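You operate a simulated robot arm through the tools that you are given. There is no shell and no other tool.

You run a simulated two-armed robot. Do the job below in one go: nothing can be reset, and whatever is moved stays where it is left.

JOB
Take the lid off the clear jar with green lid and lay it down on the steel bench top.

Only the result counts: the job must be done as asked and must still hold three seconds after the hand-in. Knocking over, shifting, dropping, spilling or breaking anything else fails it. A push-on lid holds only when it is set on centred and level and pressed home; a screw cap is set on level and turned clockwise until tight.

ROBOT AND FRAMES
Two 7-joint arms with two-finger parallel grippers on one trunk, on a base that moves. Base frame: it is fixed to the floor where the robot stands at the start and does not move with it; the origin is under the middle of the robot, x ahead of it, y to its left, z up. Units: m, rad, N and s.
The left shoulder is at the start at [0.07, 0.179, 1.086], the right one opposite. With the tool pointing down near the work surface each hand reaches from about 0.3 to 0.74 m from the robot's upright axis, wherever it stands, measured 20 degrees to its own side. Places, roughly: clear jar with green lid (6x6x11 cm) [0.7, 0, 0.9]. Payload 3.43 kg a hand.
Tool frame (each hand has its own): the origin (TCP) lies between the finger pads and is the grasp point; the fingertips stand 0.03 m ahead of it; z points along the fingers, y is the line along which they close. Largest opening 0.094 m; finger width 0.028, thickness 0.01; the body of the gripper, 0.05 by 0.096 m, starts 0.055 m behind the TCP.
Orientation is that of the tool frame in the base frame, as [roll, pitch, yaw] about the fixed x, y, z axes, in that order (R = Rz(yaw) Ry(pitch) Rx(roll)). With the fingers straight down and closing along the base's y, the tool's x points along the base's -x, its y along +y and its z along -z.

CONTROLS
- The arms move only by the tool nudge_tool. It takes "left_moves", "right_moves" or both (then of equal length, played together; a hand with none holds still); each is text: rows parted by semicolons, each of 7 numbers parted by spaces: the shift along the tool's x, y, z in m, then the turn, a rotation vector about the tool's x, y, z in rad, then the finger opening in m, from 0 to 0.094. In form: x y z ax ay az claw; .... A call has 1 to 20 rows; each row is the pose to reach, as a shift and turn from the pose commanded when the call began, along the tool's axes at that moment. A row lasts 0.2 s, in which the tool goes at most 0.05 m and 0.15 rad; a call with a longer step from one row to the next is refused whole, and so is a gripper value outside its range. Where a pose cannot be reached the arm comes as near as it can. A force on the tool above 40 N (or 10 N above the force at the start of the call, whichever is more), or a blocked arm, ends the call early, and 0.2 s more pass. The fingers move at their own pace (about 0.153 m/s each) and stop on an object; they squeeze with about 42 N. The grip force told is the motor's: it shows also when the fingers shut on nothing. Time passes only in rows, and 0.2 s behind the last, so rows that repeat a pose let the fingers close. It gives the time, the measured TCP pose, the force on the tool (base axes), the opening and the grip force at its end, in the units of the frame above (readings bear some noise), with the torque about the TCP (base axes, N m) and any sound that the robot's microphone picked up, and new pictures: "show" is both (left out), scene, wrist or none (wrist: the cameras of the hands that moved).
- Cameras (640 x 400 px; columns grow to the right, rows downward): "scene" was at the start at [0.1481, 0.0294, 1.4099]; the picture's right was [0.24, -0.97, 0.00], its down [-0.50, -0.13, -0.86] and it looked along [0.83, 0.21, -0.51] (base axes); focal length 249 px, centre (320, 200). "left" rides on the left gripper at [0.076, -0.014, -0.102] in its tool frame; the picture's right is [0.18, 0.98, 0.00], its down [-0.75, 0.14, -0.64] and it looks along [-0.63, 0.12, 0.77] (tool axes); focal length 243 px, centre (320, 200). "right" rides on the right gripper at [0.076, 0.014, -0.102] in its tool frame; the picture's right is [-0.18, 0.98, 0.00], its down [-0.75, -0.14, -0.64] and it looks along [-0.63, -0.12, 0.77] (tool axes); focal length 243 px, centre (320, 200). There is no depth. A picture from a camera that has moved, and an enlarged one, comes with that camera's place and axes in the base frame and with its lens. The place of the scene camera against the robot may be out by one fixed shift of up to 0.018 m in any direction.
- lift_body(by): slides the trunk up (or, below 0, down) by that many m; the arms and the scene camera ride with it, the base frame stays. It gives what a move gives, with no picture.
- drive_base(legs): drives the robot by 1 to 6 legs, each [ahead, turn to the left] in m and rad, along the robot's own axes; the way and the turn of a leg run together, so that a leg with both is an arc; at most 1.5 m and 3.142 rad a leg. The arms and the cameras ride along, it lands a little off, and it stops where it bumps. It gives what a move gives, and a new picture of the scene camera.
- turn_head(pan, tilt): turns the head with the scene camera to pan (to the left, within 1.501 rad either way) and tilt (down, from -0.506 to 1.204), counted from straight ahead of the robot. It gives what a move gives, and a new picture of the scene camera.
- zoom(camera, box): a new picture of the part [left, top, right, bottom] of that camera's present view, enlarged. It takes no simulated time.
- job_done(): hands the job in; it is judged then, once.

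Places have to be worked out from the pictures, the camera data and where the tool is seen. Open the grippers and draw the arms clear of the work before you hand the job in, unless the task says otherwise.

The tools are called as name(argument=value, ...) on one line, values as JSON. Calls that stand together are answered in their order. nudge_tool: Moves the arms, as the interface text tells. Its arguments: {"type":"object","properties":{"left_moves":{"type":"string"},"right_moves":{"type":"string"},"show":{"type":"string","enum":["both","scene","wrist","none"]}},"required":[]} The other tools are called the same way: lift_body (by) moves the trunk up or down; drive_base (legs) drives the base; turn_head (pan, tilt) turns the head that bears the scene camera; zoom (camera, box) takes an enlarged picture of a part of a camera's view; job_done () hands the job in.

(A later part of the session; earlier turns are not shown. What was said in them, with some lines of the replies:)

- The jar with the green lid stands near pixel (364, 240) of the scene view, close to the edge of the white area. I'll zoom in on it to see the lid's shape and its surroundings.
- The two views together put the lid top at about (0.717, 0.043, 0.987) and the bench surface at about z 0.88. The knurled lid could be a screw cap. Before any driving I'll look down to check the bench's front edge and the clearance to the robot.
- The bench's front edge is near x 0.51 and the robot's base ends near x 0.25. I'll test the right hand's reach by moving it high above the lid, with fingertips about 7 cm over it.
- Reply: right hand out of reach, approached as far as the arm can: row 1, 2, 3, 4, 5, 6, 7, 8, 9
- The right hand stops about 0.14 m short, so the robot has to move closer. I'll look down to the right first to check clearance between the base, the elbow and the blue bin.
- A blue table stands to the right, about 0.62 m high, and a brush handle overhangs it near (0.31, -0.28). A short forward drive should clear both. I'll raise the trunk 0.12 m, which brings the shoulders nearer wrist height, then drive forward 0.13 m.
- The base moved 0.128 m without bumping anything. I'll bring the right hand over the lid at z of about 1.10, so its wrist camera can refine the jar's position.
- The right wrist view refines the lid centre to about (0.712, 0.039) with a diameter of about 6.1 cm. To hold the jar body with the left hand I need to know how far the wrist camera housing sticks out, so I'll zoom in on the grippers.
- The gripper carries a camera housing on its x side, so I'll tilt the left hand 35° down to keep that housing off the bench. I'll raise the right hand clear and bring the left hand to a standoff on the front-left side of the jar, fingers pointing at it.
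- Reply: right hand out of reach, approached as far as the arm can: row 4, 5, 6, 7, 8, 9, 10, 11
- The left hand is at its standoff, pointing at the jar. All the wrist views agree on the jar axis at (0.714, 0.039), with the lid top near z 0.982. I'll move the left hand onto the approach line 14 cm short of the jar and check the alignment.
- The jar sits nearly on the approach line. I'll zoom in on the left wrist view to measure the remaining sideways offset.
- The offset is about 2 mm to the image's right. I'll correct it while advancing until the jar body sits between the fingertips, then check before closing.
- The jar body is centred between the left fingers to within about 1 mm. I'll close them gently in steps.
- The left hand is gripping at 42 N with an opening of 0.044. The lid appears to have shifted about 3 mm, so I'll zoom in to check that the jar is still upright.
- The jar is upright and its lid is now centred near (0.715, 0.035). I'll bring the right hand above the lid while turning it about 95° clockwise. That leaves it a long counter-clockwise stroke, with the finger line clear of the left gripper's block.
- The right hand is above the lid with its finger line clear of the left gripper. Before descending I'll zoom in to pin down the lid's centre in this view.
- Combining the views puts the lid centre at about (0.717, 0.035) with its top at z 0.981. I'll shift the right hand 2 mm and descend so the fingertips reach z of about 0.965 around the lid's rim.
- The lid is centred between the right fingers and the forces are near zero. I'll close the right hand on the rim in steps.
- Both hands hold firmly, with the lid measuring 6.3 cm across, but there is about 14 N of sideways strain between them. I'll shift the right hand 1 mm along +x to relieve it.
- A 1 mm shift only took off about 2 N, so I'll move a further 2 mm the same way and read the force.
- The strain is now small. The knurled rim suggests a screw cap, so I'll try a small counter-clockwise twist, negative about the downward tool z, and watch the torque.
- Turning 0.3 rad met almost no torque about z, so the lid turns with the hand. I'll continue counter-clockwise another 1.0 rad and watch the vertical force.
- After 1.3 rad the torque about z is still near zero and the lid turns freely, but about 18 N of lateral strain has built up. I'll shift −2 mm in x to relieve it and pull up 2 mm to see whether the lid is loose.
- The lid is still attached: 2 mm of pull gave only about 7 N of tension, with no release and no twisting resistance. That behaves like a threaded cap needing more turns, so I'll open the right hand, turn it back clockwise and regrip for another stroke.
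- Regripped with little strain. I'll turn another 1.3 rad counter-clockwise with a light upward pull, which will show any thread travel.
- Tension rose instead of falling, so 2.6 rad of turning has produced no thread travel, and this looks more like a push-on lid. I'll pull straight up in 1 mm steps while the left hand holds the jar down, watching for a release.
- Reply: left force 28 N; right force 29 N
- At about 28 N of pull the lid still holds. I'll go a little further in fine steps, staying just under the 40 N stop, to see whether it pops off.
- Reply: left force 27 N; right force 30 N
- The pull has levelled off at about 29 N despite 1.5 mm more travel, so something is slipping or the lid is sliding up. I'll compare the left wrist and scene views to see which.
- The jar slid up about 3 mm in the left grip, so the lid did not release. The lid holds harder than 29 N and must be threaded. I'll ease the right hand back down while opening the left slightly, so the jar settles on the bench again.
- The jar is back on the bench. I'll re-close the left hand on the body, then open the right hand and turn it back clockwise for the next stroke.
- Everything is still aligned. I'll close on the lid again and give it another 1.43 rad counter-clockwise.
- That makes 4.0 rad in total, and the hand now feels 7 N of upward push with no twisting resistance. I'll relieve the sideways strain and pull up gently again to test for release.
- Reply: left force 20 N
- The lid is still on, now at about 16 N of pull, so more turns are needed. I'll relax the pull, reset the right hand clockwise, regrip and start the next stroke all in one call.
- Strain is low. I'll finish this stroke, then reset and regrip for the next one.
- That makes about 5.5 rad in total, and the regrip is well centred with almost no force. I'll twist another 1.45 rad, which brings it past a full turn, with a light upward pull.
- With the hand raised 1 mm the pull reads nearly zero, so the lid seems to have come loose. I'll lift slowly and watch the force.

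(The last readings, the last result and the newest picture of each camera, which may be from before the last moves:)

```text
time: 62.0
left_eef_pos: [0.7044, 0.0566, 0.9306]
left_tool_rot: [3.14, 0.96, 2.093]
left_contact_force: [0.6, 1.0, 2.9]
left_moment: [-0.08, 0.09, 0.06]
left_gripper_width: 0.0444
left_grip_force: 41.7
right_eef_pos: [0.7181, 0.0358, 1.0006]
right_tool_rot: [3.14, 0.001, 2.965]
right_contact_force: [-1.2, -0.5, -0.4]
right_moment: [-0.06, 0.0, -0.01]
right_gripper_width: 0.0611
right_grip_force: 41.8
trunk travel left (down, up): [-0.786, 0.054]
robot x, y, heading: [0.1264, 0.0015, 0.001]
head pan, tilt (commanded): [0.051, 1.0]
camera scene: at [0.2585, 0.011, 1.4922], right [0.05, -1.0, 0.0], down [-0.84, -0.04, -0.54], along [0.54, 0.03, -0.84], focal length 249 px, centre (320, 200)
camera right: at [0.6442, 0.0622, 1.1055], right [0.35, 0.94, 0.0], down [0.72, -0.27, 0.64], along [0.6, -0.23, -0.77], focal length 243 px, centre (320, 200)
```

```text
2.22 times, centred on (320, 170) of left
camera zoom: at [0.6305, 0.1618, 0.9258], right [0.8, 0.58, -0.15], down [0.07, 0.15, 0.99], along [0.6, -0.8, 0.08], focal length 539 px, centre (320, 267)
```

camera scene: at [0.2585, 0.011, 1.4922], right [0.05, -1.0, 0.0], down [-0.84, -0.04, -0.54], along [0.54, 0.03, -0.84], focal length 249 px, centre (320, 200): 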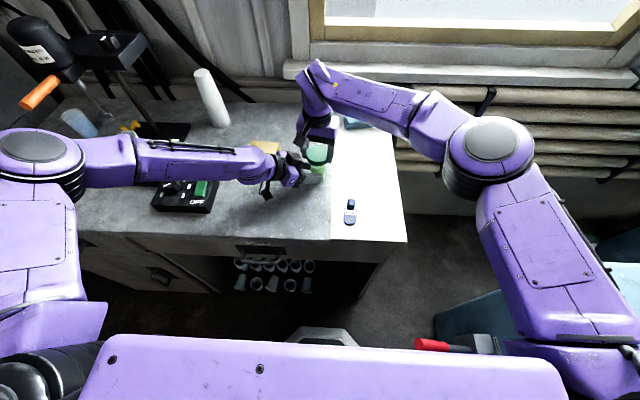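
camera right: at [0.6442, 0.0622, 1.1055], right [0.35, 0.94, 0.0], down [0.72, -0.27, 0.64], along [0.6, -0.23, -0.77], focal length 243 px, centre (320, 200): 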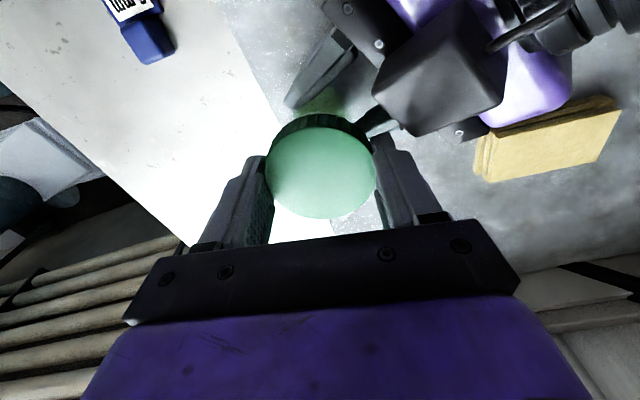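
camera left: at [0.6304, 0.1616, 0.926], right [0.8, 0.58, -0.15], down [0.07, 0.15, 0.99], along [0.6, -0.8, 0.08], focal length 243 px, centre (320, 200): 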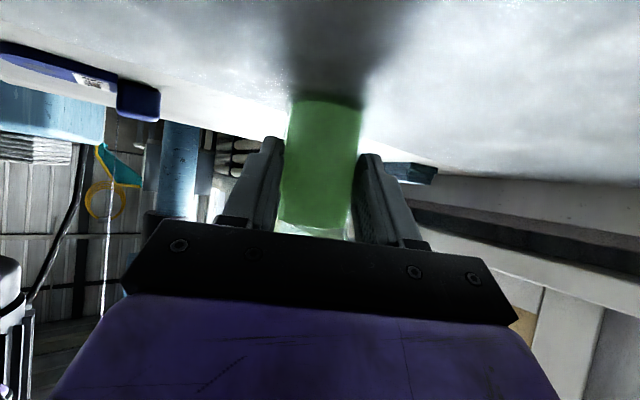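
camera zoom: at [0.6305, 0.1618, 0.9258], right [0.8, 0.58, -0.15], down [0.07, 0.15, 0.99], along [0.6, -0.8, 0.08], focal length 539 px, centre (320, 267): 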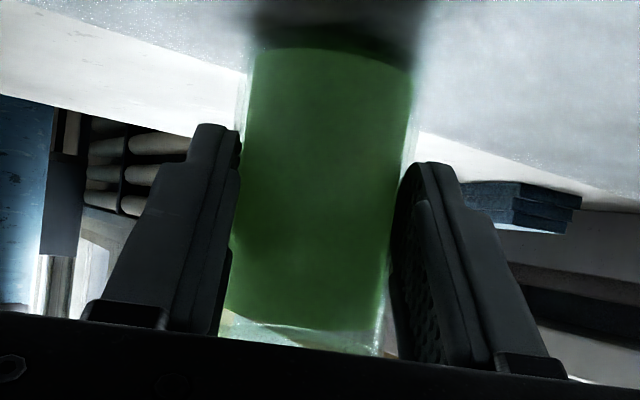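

The lid came up 4 mm with no force while the jar stayed put, so it is off its thread. I'll lift it straight up another 9 cm, clear of the jar.

nudge_tool(right_moves="0 0 -0.005 0 0 0 0.052; 0 0 -0.01 0 0 0 0.052; 0 0 -0.018 0 0 0 0.052; 0 0 -0.03 0 0 0 0.052; 0 0 -0.045 0 0 0 0.052; 0 0 -0.06 0 0 0 0.052; 0 0 -0.075 0 0 0 0.052; 0 0 -0.09 0 0 0 0.052; 0 0 -0.09 0 0 0 0.052")

zoom(camera="scene", box=[270, 90, 370, 200])

```text
time: 64.0
left_eef_pos: [0.7064, 0.0577, 0.9297]
left_tool_rot: [3.139, 0.96, 2.092]
left_contact_force: [0.5, 1.1, 1.9]
left_moment: [0.03, 0.03, 0.03]
left_gripper_width: 0.0445
left_grip_force: 42.1
right_eef_pos: [0.7169, 0.0356, 1.092]
right_tool_rot: [-3.141, -0.001, 2.967]
right_contact_force: [0.4, 0.1, -0.4]
right_moment: [0.01, 0.0, 0.0]
right_gripper_width: 0.061
right_grip_force: 42.1
trunk travel left (down, up): [-0.786, 0.054]
robot x, y, heading: [0.1304, 0.0024, -0.003]
head pan, tilt (commanded): [0.051, 1.0]
camera scene: at [0.2585, 0.0112, 1.4922], right [0.05, -1.0, 0.0], down [-0.84, -0.04, -0.54], along [0.54, 0.03, -0.84], focal length 249 px, centre (320, 200)
camera right: at [0.6434, 0.0628, 1.1959], right [0.35, 0.94, 0.0], down [0.72, -0.27, 0.64], along [0.6, -0.22, -0.77], focal length 243 px, centre (320, 200)
```

scene: 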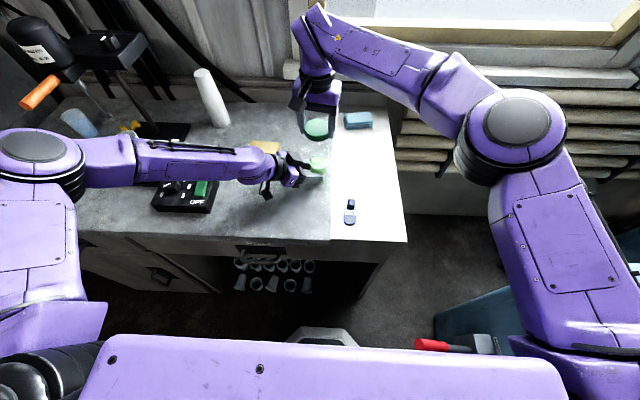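
right: 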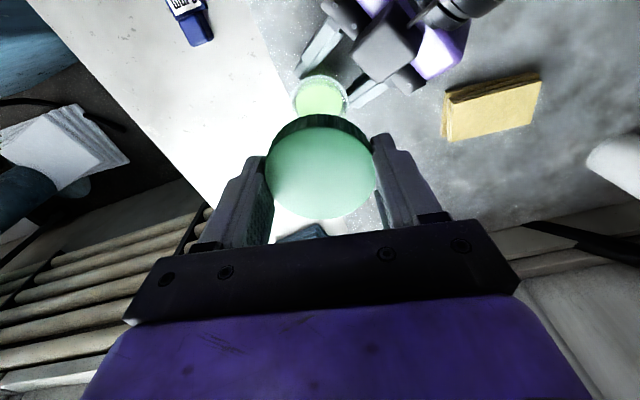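

```text
3.64 times, centred on (320, 145) of scene
camera zoom: at [0.2585, 0.0112, 1.4922], right [0.05, -1.0, 0.0], down [-0.84, -0.04, -0.54], along [0.54, 0.03, -0.84], focal length 905 px, centre (320, 400)
```

zoom: 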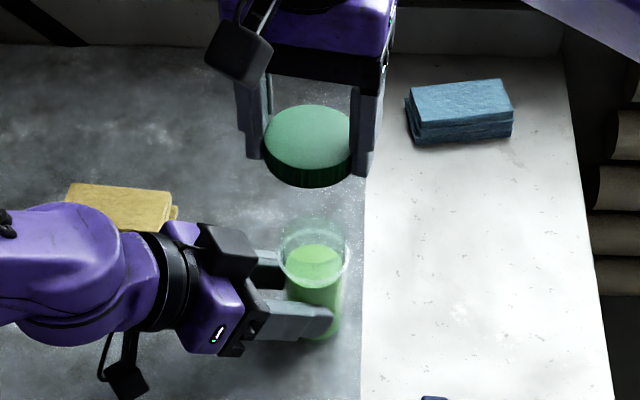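

The lid is off and held level in the right hand, and the jar stands open and undisturbed. Next I'll open the left fingers in small steps and check the jar before backing that hand out.

nudge_tool(left_moves="0 0 0 0 0 0 0.044; 0 0 0 0 0 0 0.046; 0 0 0 0 0 0 0.05; 0 0 0 0 0 0 0.06; 0 0 0 0 0 0 0.075; 0 0 0 0 0 0 0.09; 0 0 0 0 0 0 0.09")

```text
time: 65.5
left_eef_pos: [0.7056, 0.0571, 0.9306]
left_tool_rot: [3.141, 0.961, 2.093]
left_contact_force: [-0.7, 0.4, -0.1]
left_moment: [0.01, 0.01, -0.03]
left_gripper_width: 0.0897
left_grip_force: 0.1
right_eef_pos: [0.7168, 0.0359, 1.0913]
right_tool_rot: [3.14, -0.001, 2.967]
right_contact_force: [-0.8, -0.2, 0.2]
right_moment: [0.03, 0.02, 0.01]
right_gripper_width: 0.0609
right_grip_force: 41.4
trunk travel left (down, up): [-0.786, 0.054]
robot x, y, heading: [0.1294, 0.0037, 0.007]
head pan, tilt (commanded): [0.051, 1.0]
camera scene: at [0.2589, 0.0111, 1.4921], right [0.05, -1.0, 0.0], down [-0.84, -0.04, -0.54], along [0.54, 0.03, -0.84], focal length 249 px, centre (320, 200)
camera left: at [0.6308, 0.1618, 0.9256], right [0.8, 0.58, -0.15], down [0.07, 0.15, 0.99], along [0.6, -0.8, 0.08], focal length 243 px, centre (320, 200)
```

scene: 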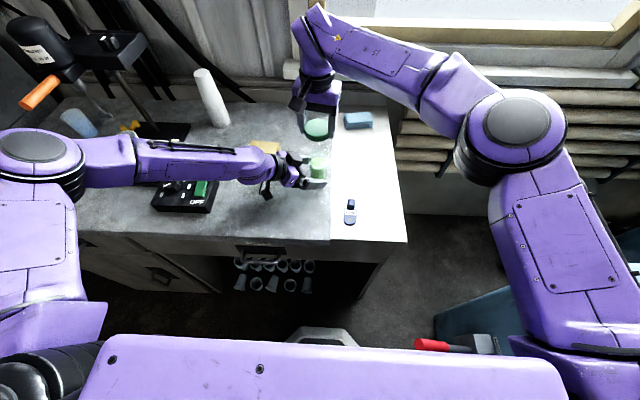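
left: 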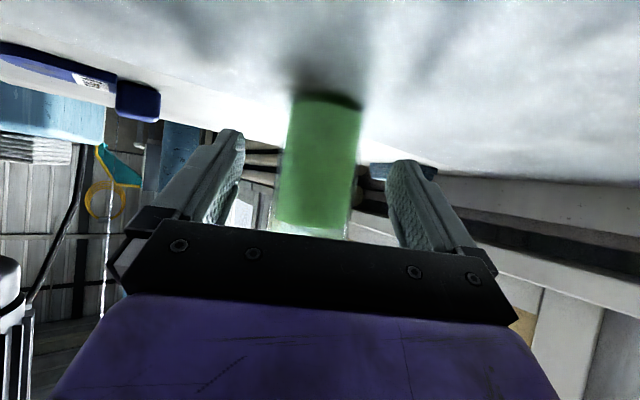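

The jar stands free and upright between the open fingers. I'll back the left hand straight out along its approach line and then raise it.

nudge_tool(left_moves="0 0 -0.015 0 0 0 0.09; 0 0 -0.03 0 0 0 0.09; 0 0 -0.05 0 0 0 0.09; 0 0 -0.07 0 0 0 0.09; 0 0 -0.09 0 0 0 0.09; 0 0 -0.115 0 0 0 0.09; -0.02 0 -0.14 0 0 0 0.09; -0.04 0 -0.165 0 0 0 0.09; -0.06 -0.01 -0.19 0 0 0 0.09; -0.08 -0.02 -0.21 0 0 0 0.09; -0.1 -0.03 -0.23 0 0 0 0.09; -0.12 -0.04 -0.25 0 0 0 0.09; -0.12 -0.04 -0.25 0 0 0 0.09")

zoom(camera="scene", box=[250, 100, 390, 240])

```text
time: 68.3
left_eef_pos: [0.6032, 0.1571, 1.1724]
left_tool_rot: [-3.141, 0.96, 2.092]
left_contact_force: [-0.2, -0.7, 1.1]
left_moment: [0.0, 0.0, -0.02]
left_gripper_width: 0.0902
left_grip_force: 0.1
right_eef_pos: [0.7177, 0.0374, 1.0914]
right_tool_rot: [3.14, -0.001, 2.967]
right_contact_force: [0.2, -0.1, -0.9]
right_moment: [-0.02, 0.01, -0.01]
right_gripper_width: 0.0607
right_grip_force: 42.2
trunk travel left (down, up): [-0.786, 0.054]
robot x, y, heading: [0.1268, 0.0013, 0.005]
head pan, tilt (commanded): [0.051, 1.0]
camera scene: at [0.2596, 0.0113, 1.4921], right [0.05, -1.0, 0.0], down [-0.84, -0.04, -0.54], along [0.54, 0.03, -0.84], focal length 249 px, centre (320, 200)
camera left: at [0.5274, 0.261, 1.1671], right [0.8, 0.58, -0.15], down [0.08, 0.15, 0.99], along [0.6, -0.8, 0.08], focal length 243 px, centre (320, 200)
```

scene: 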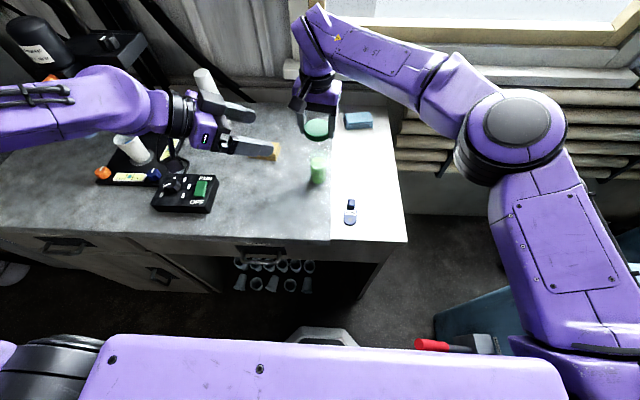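
left: 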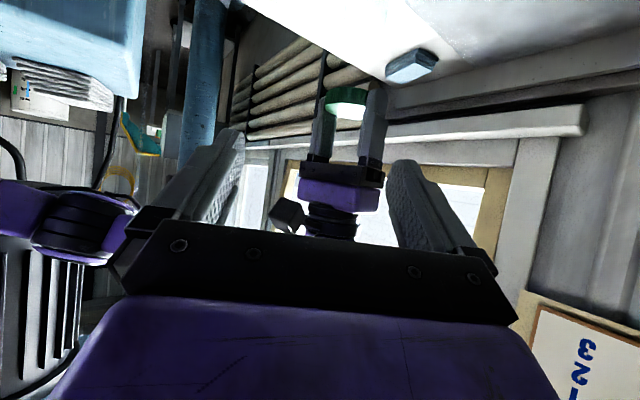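

```text
2.86 times, centred on (320, 170) of scene
camera zoom: at [0.2596, 0.0113, 1.4921], right [0.05, -1.0, 0.0], down [-0.84, -0.04, -0.54], along [0.54, 0.03, -0.84], focal length 711 px, centre (320, 286)
```

zoom: 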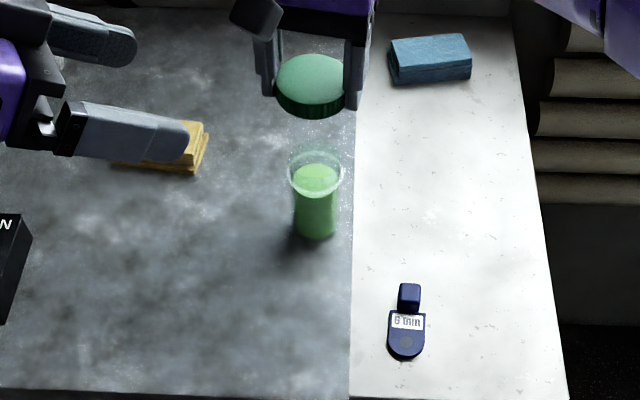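

The jar is untouched. I'll draw the left hand well away to the upper left so the space for laying the lid is free.

nudge_tool(left_moves="0.012 0.0035 -0.0315 0 0 0 0.09; 0.024 0.007 -0.063 0 0 0 0.09; 0.036 0.0105 -0.0945 0 0 0 0.09; 0.048 0.014 -0.126 0 0 0 0.09; 0.06 0.0175 -0.1575 0 0 0 0.09; 0.0713 0.0207 -0.189 0 0 0 0.09; 0.0713 0.0207 -0.189 0 0 0 0.09", show="scene")

```text
time: 70.0
left_eef_pos: [0.5233, 0.3369, 1.2206]
left_tool_rot: [3.14, 0.959, 2.094]
left_contact_force: [1.1, -0.1, -0.3]
left_moment: [0.0, 0.03, -0.02]
left_gripper_width: 0.0901
left_grip_force: 0.1
right_eef_pos: [0.7178, 0.0357, 1.0915]
right_tool_rot: [3.141, 0.002, 2.967]
right_contact_force: [0.3, -0.6, -0.2]
right_moment: [-0.02, 0.03, -0.01]
right_gripper_width: 0.0609
right_grip_force: 41.7
trunk travel left (down, up): [-0.786, 0.054]
robot x, y, heading: [0.1271, 0.0002, -0.002]
head pan, tilt (commanded): [0.051, 1.0]
camera scene: at [0.2592, 0.0113, 1.4921], right [0.05, -1.0, 0.0], down [-0.84, -0.04, -0.54], along [0.54, 0.03, -0.84], focal length 249 px, centre (320, 200)
```

scene: 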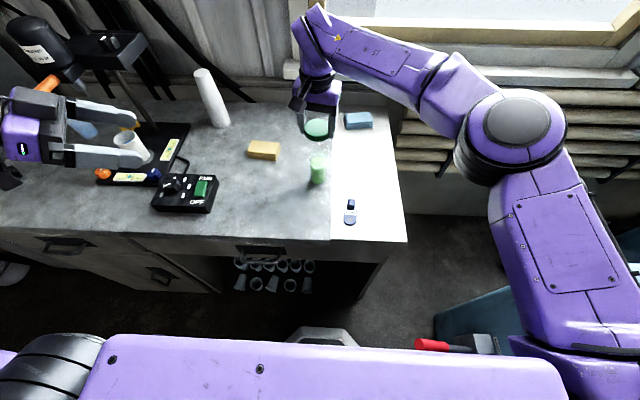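

The bench left-front of the jar is clear, grey steel. I'll carry the lid to about (0.63, 0.12), moving sideways first and then part way down.

nudge_tool(right_moves="0.02 0.0135 0 0 0 0 0.052; 0.04 0.027 0 0 0 0 0.052; 0.06 0.0405 0 0 0 0 0.052; 0.08 0.054 0 0 0 0 0.052; 0.101 0.0678 0 0 0 0 0.052; 0.101 0.0678 0.02 0 0 0 0.052; 0.101 0.0678 0.04 0 0 0 0.052; 0.101 0.0678 0.06 0 0 0 0.052; 0.101 0.0678 0.08 0 0 0 0.052; 0.101 0.0678 0.1 0 0 0 0.052; 0.101 0.0678 0.12 0 0 0 0.052; 0.101 0.0678 0.14 0 0 0 0.052; 0.101 0.0678 0.14 0 0 0 0.052")

zoom(camera="scene", box=[240, 120, 380, 250])

```text
time: 72.8
left_eef_pos: [0.5234, 0.3373, 1.2224]
left_tool_rot: [3.14, 0.96, 2.094]
left_contact_force: [-0.4, -0.8, -0.3]
left_moment: [0.03, 0.03, 0.0]
left_gripper_width: 0.0898
left_grip_force: 0.0
right_eef_pos: [0.6313, 0.1212, 0.9522]
right_tool_rot: [3.138, 0.001, 2.969]
right_contact_force: [-0.8, -0.4, 0.0]
right_moment: [-0.01, 0.0, 0.01]
right_gripper_width: 0.0609
right_grip_force: 42.1
trunk travel left (down, up): [-0.786, 0.054]
robot x, y, heading: [0.1273, 0.0003, 0.002]
head pan, tilt (commanded): [0.051, 1.0]
camera scene: at [0.2585, 0.0113, 1.4922], right [0.05, -1.0, 0.0], down [-0.84, -0.04, -0.54], along [0.54, 0.03, -0.84], focal length 249 px, centre (320, 200)
camera right: at [0.5568, 0.1472, 1.056], right [0.35, 0.94, 0.0], down [0.72, -0.27, 0.64], along [0.6, -0.23, -0.77], focal length 243 px, centre (320, 200)
```

scene: 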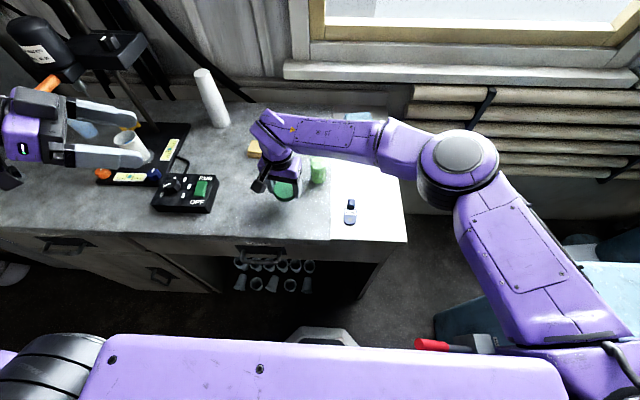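
right: 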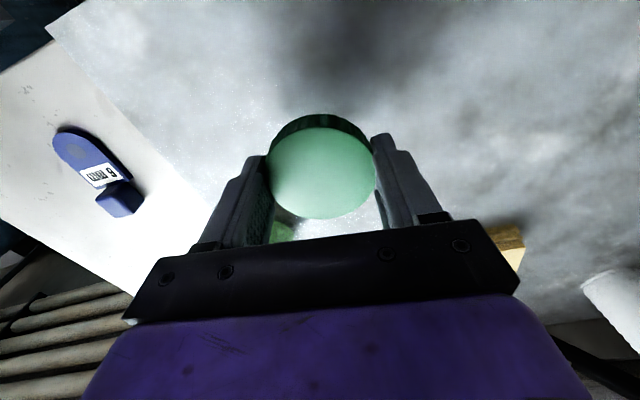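

```text
3.08 times, centred on (310, 185) of scene
camera zoom: at [0.2585, 0.0113, 1.4922], right [0.05, -1.0, 0.0], down [-0.84, -0.04, -0.54], along [0.54, 0.03, -0.84], focal length 766 px, centre (351, 246)
```

zoom: 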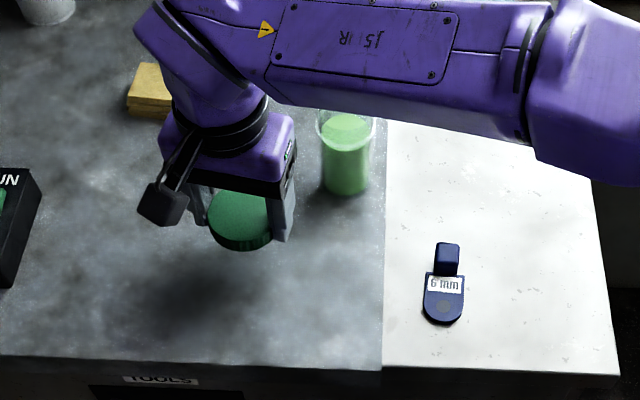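

The lid hangs level over clear grey steel, and the forearm is well above the jar. I expect bench contact near TCP z 0.911, so I'll descend to about 0.917 first.

nudge_tool(right_moves="0 0 0.01 0 0 0 0.052; 0 0 0.02 0 0 0 0.052; 0 0 0.03 0 0 0 0.052; 0 0 0.035 0 0 0 0.052; 0 0 0.035 0 0 0 0.052")

zoom(camera="scene", box=[240, 120, 380, 250])

```text
time: 74.0
left_eef_pos: [0.5233, 0.3371, 1.2228]
left_tool_rot: [3.14, 0.959, 2.092]
left_contact_force: [0.9, 0.6, -0.4]
left_moment: [0.01, -0.01, 0.01]
left_gripper_width: 0.0897
left_grip_force: 0.1
right_eef_pos: [0.6303, 0.1219, 0.917]
right_tool_rot: [3.139, -0.001, 2.967]
right_contact_force: [0.4, 0.2, 0.1]
right_moment: [0.0, 0.0, -0.01]
right_gripper_width: 0.0607
right_grip_force: 42.3
trunk travel left (down, up): [-0.786, 0.054]
robot x, y, heading: [0.1267, 0.0043, 0.001]
head pan, tilt (commanded): [0.051, 1.0]
camera scene: at [0.2587, 0.0113, 1.4921], right [0.05, -1.0, 0.0], down [-0.84, -0.04, -0.54], along [0.54, 0.03, -0.84], focal length 249 px, centre (320, 200)
camera right: at [0.5558, 0.1477, 1.0209], right [0.35, 0.94, 0.0], down [0.72, -0.27, 0.64], along [0.6, -0.23, -0.77], focal length 243 px, centre (320, 200)
```

scene: 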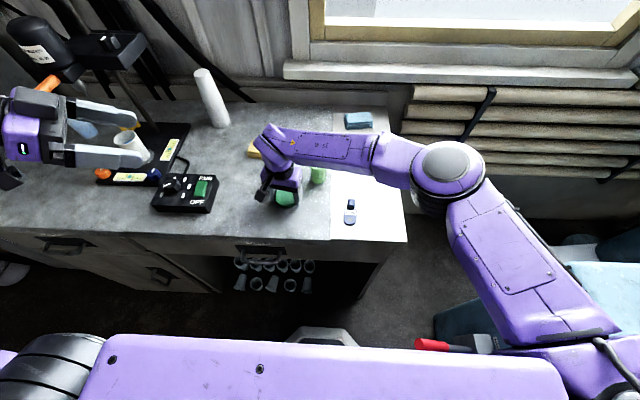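
right: 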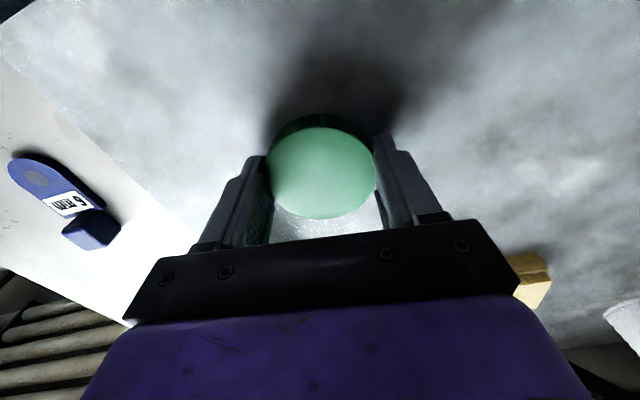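

```text
3.08 times, centred on (310, 185) of scene
camera zoom: at [0.2587, 0.0113, 1.4921], right [0.05, -1.0, 0.0], down [-0.84, -0.04, -0.54], along [0.54, 0.03, -0.84], focal length 766 px, centre (351, 246)
```

zoom: 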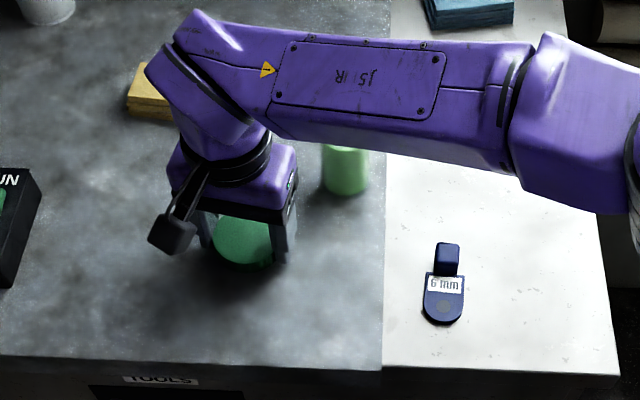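

Still no contact at TCP z 0.917. I'll go down in 1 mm rows and read the force.

nudge_tool(right_moves="0 0 0.001 0 0 0 0.052; 0 0 0.002 0 0 0 0.052; 0 0 0.003 0 0 0 0.052; 0 0 0.004 0 0 0 0.052; 0 0 0.004 0 0 0 0.052", show="none")

```text
time: 75.2
left_eef_pos: [0.5224, 0.3374, 1.2215]
left_tool_rot: [3.139, 0.96, 2.092]
left_contact_force: [0.2, 0.1, 0.0]
left_moment: [0.0, 0.01, -0.01]
left_gripper_width: 0.0898
left_grip_force: 0.1
right_eef_pos: [0.6311, 0.1201, 0.9136]
right_tool_rot: [3.141, 0.0, 2.966]
right_contact_force: [-0.3, 0.3, -1.1]
right_moment: [-0.04, -0.01, 0.02]
right_gripper_width: 0.0608
right_grip_force: 42.0
trunk travel left (down, up): [-0.786, 0.054]
robot x, y, heading: [0.1262, 0.0039, 0.003]
head pan, tilt (commanded): [0.051, 1.0]
```

There is still no contact at z 0.9136, so I'll go 3 mm further in 1 mm rows.

nudge_tool(right_moves="0 0 0.001 0 0 0 0.052; 0 0 0.002 0 0 0 0.052; 0 0 0.003 0 0 0 0.052; 0 0 0.003 0 0 0 0.052", show="none")

```text
time: 76.2
left_eef_pos: [0.5231, 0.3377, 1.2234]
left_tool_rot: [3.138, 0.96, 2.089]
left_contact_force: [0.2, 0.1, 0.3]
left_moment: [-0.01, -0.02, 0.01]
left_gripper_width: 0.09
left_grip_force: 0.0
right_eef_pos: [0.6302, 0.1184, 0.9097]
right_tool_rot: [3.139, 0.001, 2.967]
right_contact_force: [2.2, 0.8, 8.6]
right_moment: [-0.3, 0.09, 0.03]
right_gripper_width: 0.061
right_grip_force: 42.1
trunk travel left (down, up): [-0.786, 0.054]
robot x, y, heading: [0.1312, 0.0015, 0.002]
head pan, tilt (commanded): [0.051, 1.0]
```

Contact shows as 8.6 N of upward force at TCP z 0.9097, matching the estimate. I'll zoom in to confirm the lid is seated on the bench before releasing.

zoom(camera="scene", box=[260, 160, 330, 225])

zoom(camera="right", box=[220, 80, 420, 260])

```text
6.15 times, centred on (295, 192) of scene
camera zoom: at [0.258, 0.0112, 1.4924], right [0.05, -1.0, 0.0], down [-0.84, -0.04, -0.54], along [0.54, 0.03, -0.84], focal length 1532 px, centre (474, 246)
```

zoom: 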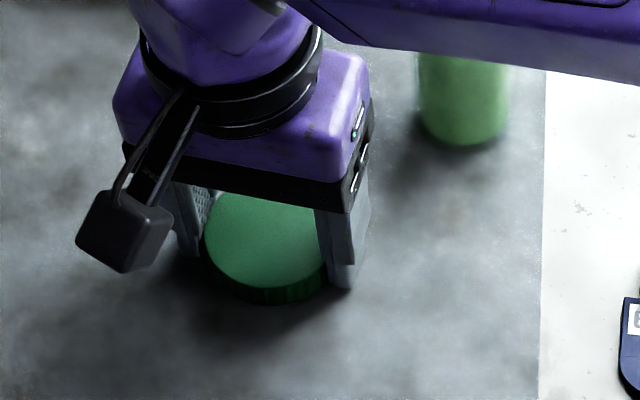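

```text
2.22 times, centred on (320, 170) of right
camera zoom: at [0.5566, 0.1462, 1.0138], right [0.35, 0.94, 0.0], down [0.72, -0.27, 0.64], along [0.6, -0.22, -0.77], focal length 539 px, centre (320, 267)
```

zoom: 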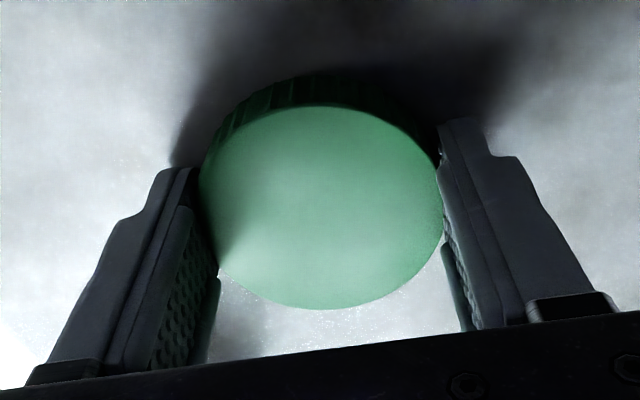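

The lid rests on the grey steel with its lower rim a few millimetres below the fingertips. I'll ease the press by half a millimetre and open the fingers gently.

nudge_tool(right_moves="0 0 -0.0005 0 0 0 0.055; 0 0 -0.0005 0 0 0 0.059; 0 0 -0.0005 0 0 0 0.061; 0 0 -0.0005 0 0 0 0.063; 0 0 -0.0005 0 0 0 0.066; 0 0 -0.0005 0 0 0 0.072; 0 0 -0.0005 0 0 0 0.082; 0 0 -0.0005 0 0 0 0.09; 0 0 -0.0005 0 0 0 0.09")

zoom(camera="right", box=[200, 80, 440, 260])

```text
time: 78.2
left_eef_pos: [0.5229, 0.3372, 1.2208]
left_tool_rot: [3.139, 0.961, 2.093]
left_contact_force: [0.3, 0.4, 0.0]
left_moment: [0.02, 0.01, -0.01]
left_gripper_width: 0.0899
left_grip_force: 0.0
right_eef_pos: [0.63, 0.1196, 0.9106]
right_tool_rot: [3.14, -0.001, 2.967]
right_contact_force: [-0.8, 1.1, 1.6]
right_moment: [-0.05, 0.05, -0.03]
right_gripper_width: 0.0894
right_grip_force: 0.1
trunk travel left (down, up): [-0.786, 0.054]
robot x, y, heading: [0.1292, 0.0002, -0.001]
head pan, tilt (commanded): [0.051, 1.0]
camera scene: at [0.2584, 0.0115, 1.4922], right [0.05, -1.0, 0.0], down [-0.84, -0.04, -0.54], along [0.54, 0.03, -0.84], focal length 249 px, centre (320, 200)
camera right: at [0.5565, 0.1463, 1.0139], right [0.35, 0.94, 0.0], down [0.72, -0.27, 0.64], along [0.6, -0.23, -0.77], focal length 243 px, centre (320, 200)
```

scene: 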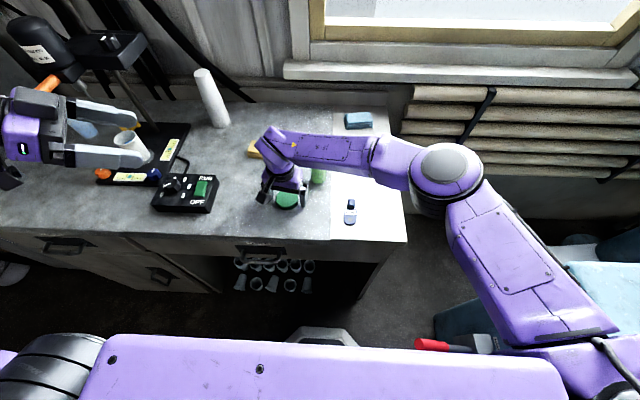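
right: 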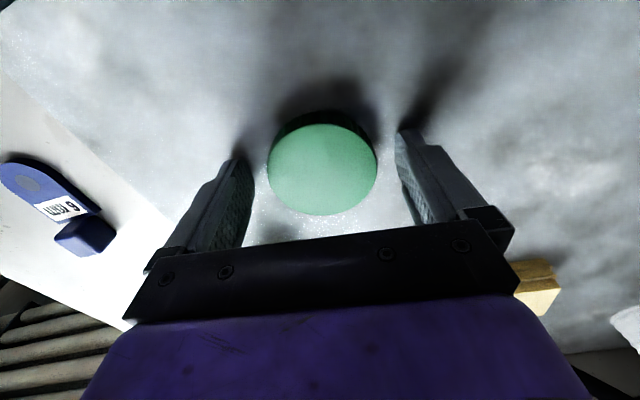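

```text
2.22 times, centred on (320, 170) of right
camera zoom: at [0.5565, 0.1463, 1.0139], right [0.35, 0.94, 0.0], down [0.72, -0.27, 0.64], along [0.6, -0.23, -0.77], focal length 539 px, centre (320, 267)
```

zoom: 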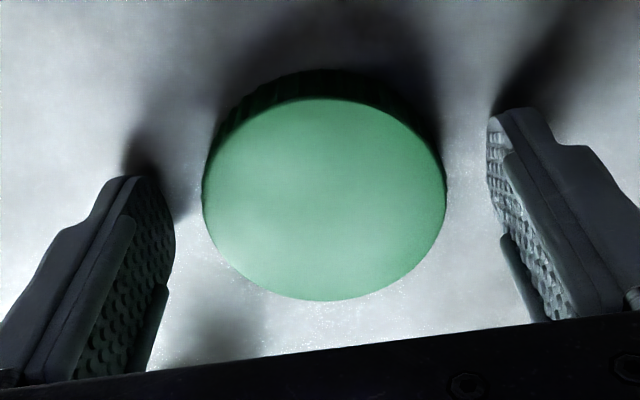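

The lid lies flat on the bench between the open fingers. I'll raise the right hand straight up and check.

nudge_tool(right_moves="0 0 -0.01 0 0 0 0.09; 0 0 -0.025 0 0 0 0.09; 0 0 -0.045 0 0 0 0.09; 0 0 -0.07 0 0 0 0.09; 0 0 -0.1 0 0 0 0.09; 0 0 -0.13 0 0 0 0.09; 0 0 -0.16 0 0 0 0.09; 0 0 -0.19 0 0 0 0.09; 0 0 -0.22 0 0 0 0.09; 0 0 -0.22 0 0 0 0.09")

zoom(camera="scene", box=[240, 120, 380, 250])

```text
time: 80.3
left_eef_pos: [0.5241, 0.3374, 1.221]
left_tool_rot: [3.14, 0.961, 2.092]
left_contact_force: [-0.1, 1.1, -0.3]
left_moment: [0.01, 0.02, 0.01]
left_gripper_width: 0.0903
left_grip_force: 0.1
right_eef_pos: [0.6316, 0.1201, 1.1311]
right_tool_rot: [3.14, 0.0, 2.966]
right_contact_force: [0.4, 1.2, 0.4]
right_moment: [-0.02, -0.03, -0.02]
right_gripper_width: 0.0898
right_grip_force: 0.1
trunk travel left (down, up): [-0.786, 0.054]
robot x, y, heading: [0.1296, -0.0002, 0.004]
head pan, tilt (commanded): [0.051, 1.0]
camera scene: at [0.2592, 0.0113, 1.4921], right [0.05, -1.0, 0.0], down [-0.84, -0.04, -0.54], along [0.54, 0.03, -0.84], focal length 249 px, centre (320, 200)
camera right: at [0.5574, 0.1461, 1.2343], right [0.35, 0.94, 0.0], down [0.72, -0.27, 0.64], along [0.6, -0.22, -0.77], focal length 243 px, centre (320, 200)
```

scene: 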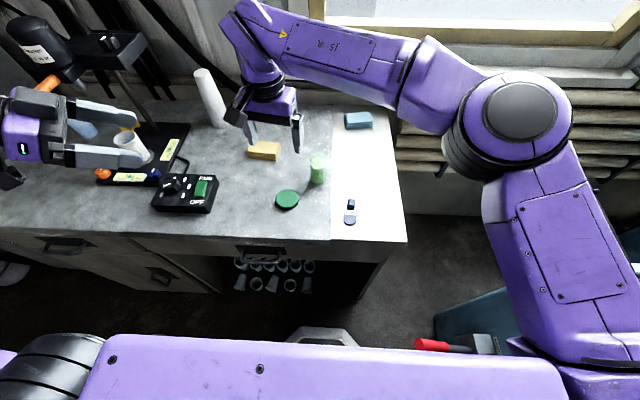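
right: 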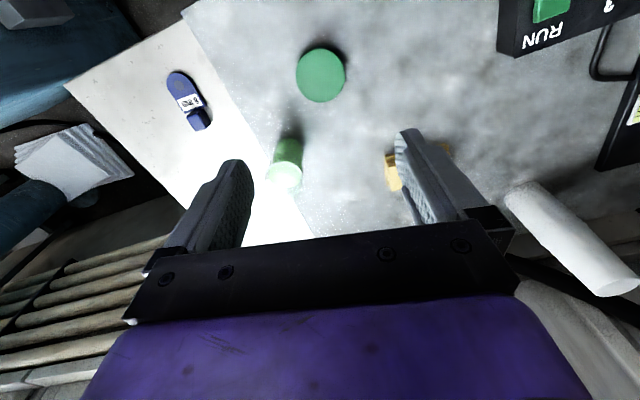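

```text
3.08 times, centred on (310, 185) of scene
camera zoom: at [0.2592, 0.0113, 1.4921], right [0.05, -1.0, 0.0], down [-0.84, -0.04, -0.54], along [0.54, 0.03, -0.84], focal length 766 px, centre (351, 246)
```

zoom: 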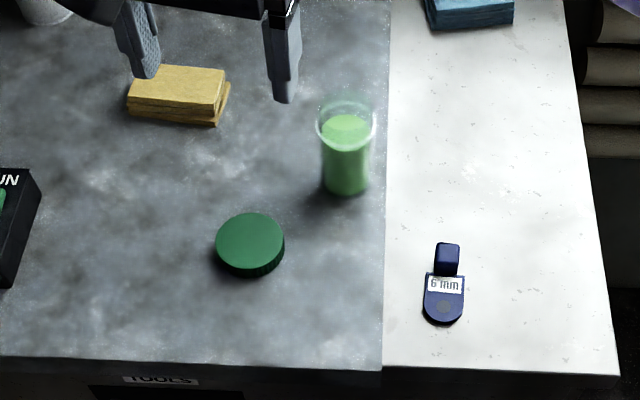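

The lid lies flat on grey steel and the open jar stands upright, with everything else in place. I'll draw the right hand back to the right, clear of the work, and take a final look.

nudge_tool(right_moves="0.0025 -0.034 -0.01 0 0 0 0.09; 0.005 -0.068 -0.02 0 0 0 0.09; 0.0075 -0.102 -0.03 0 0 0 0.09; 0.01 -0.136 -0.04 0 0 0 0.09; 0.0125 -0.17 -0.05 0 0 0 0.09; 0.0145 -0.2 -0.06 0 0 0 0.09; 0.0145 -0.2 -0.06 0 0 0 0.09; 0.0145 -0.2 -0.06 0 0 0 0.09")

zoom(camera="scene", box=[230, 110, 390, 250])

```text
time: 82.2
left_eef_pos: [0.5223, 0.3365, 1.2221]
left_tool_rot: [3.14, 0.96, 2.093]
left_contact_force: [-0.9, 0.7, 0.2]
left_moment: [0.02, 0.0, 0.0]
left_gripper_width: 0.0901
left_grip_force: 0.0
right_eef_pos: [0.5786, -0.0749, 1.1898]
right_tool_rot: [3.14, 0.0, 2.968]
right_contact_force: [0.8, -0.1, -0.6]
right_moment: [-0.03, 0.01, -0.02]
right_gripper_width: 0.0901
right_grip_force: 0.1
trunk travel left (down, up): [-0.786, 0.054]
robot x, y, heading: [0.1296, 0.0015, 0.001]
head pan, tilt (commanded): [0.051, 1.0]
camera scene: at [0.2588, 0.0114, 1.4921], right [0.05, -1.0, 0.0], down [-0.84, -0.04, -0.54], along [0.54, 0.03, -0.84], focal length 249 px, centre (320, 200)
camera right: at [0.5057, -0.0479, 1.2937], right [0.35, 0.94, 0.0], down [0.72, -0.27, 0.64], along [0.6, -0.23, -0.77], focal length 243 px, centre (320, 200)
```

scene: 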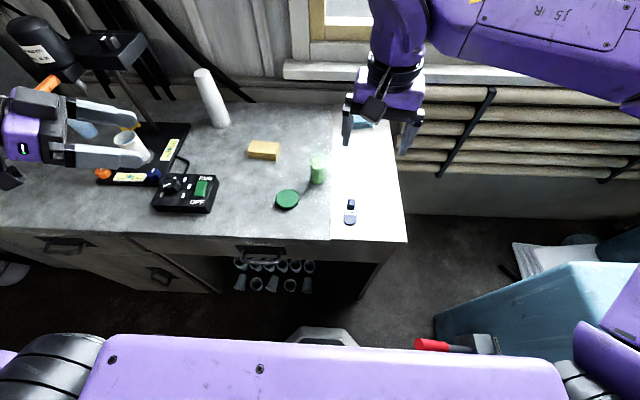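
right: 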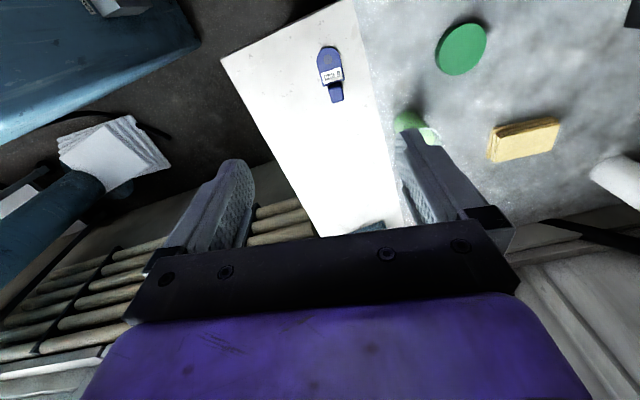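

```text
2.86 times, centred on (310, 180) of scene
camera zoom: at [0.2588, 0.0114, 1.4921], right [0.05, -1.0, 0.0], down [-0.84, -0.04, -0.54], along [0.54, 0.03, -0.84], focal length 711 px, centre (349, 257)
```

zoom: 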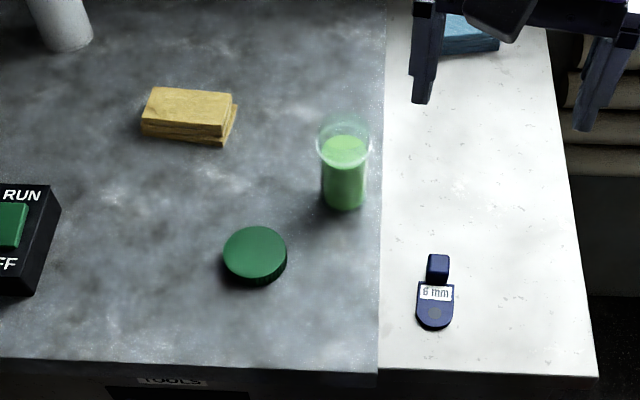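

The lid lies flat on the steel bench top and the open jar stands upright where it was. Both grippers are open and clear, and nothing else was disturbed, so I'm handing the job in.

job_done()

```text
The job is handed in.
```

The lid is off the clear jar and lying flat on the steel bench top, in front of the jar and a little to its left. I've handed the job in.

- **Lid:** it was a screw cap. It took a little over one full counter-clockwise turn, done in several regrips, before it lifted off freely.
- **Jar:** it stands open and upright with its contents still inside. It shifted about 3 mm when the left hand closed on it. It also slid up about 3 mm in that grip during a pull test, and I set it back down on the bench before going on.
- **Surroundings:** I saw no sign in the pictures that anything else moved. To reach the jar I drove the robot about 0.13 m forward and raised the trunk 0.12 m, without bumping anything. Both grippers are open and clear of the work.
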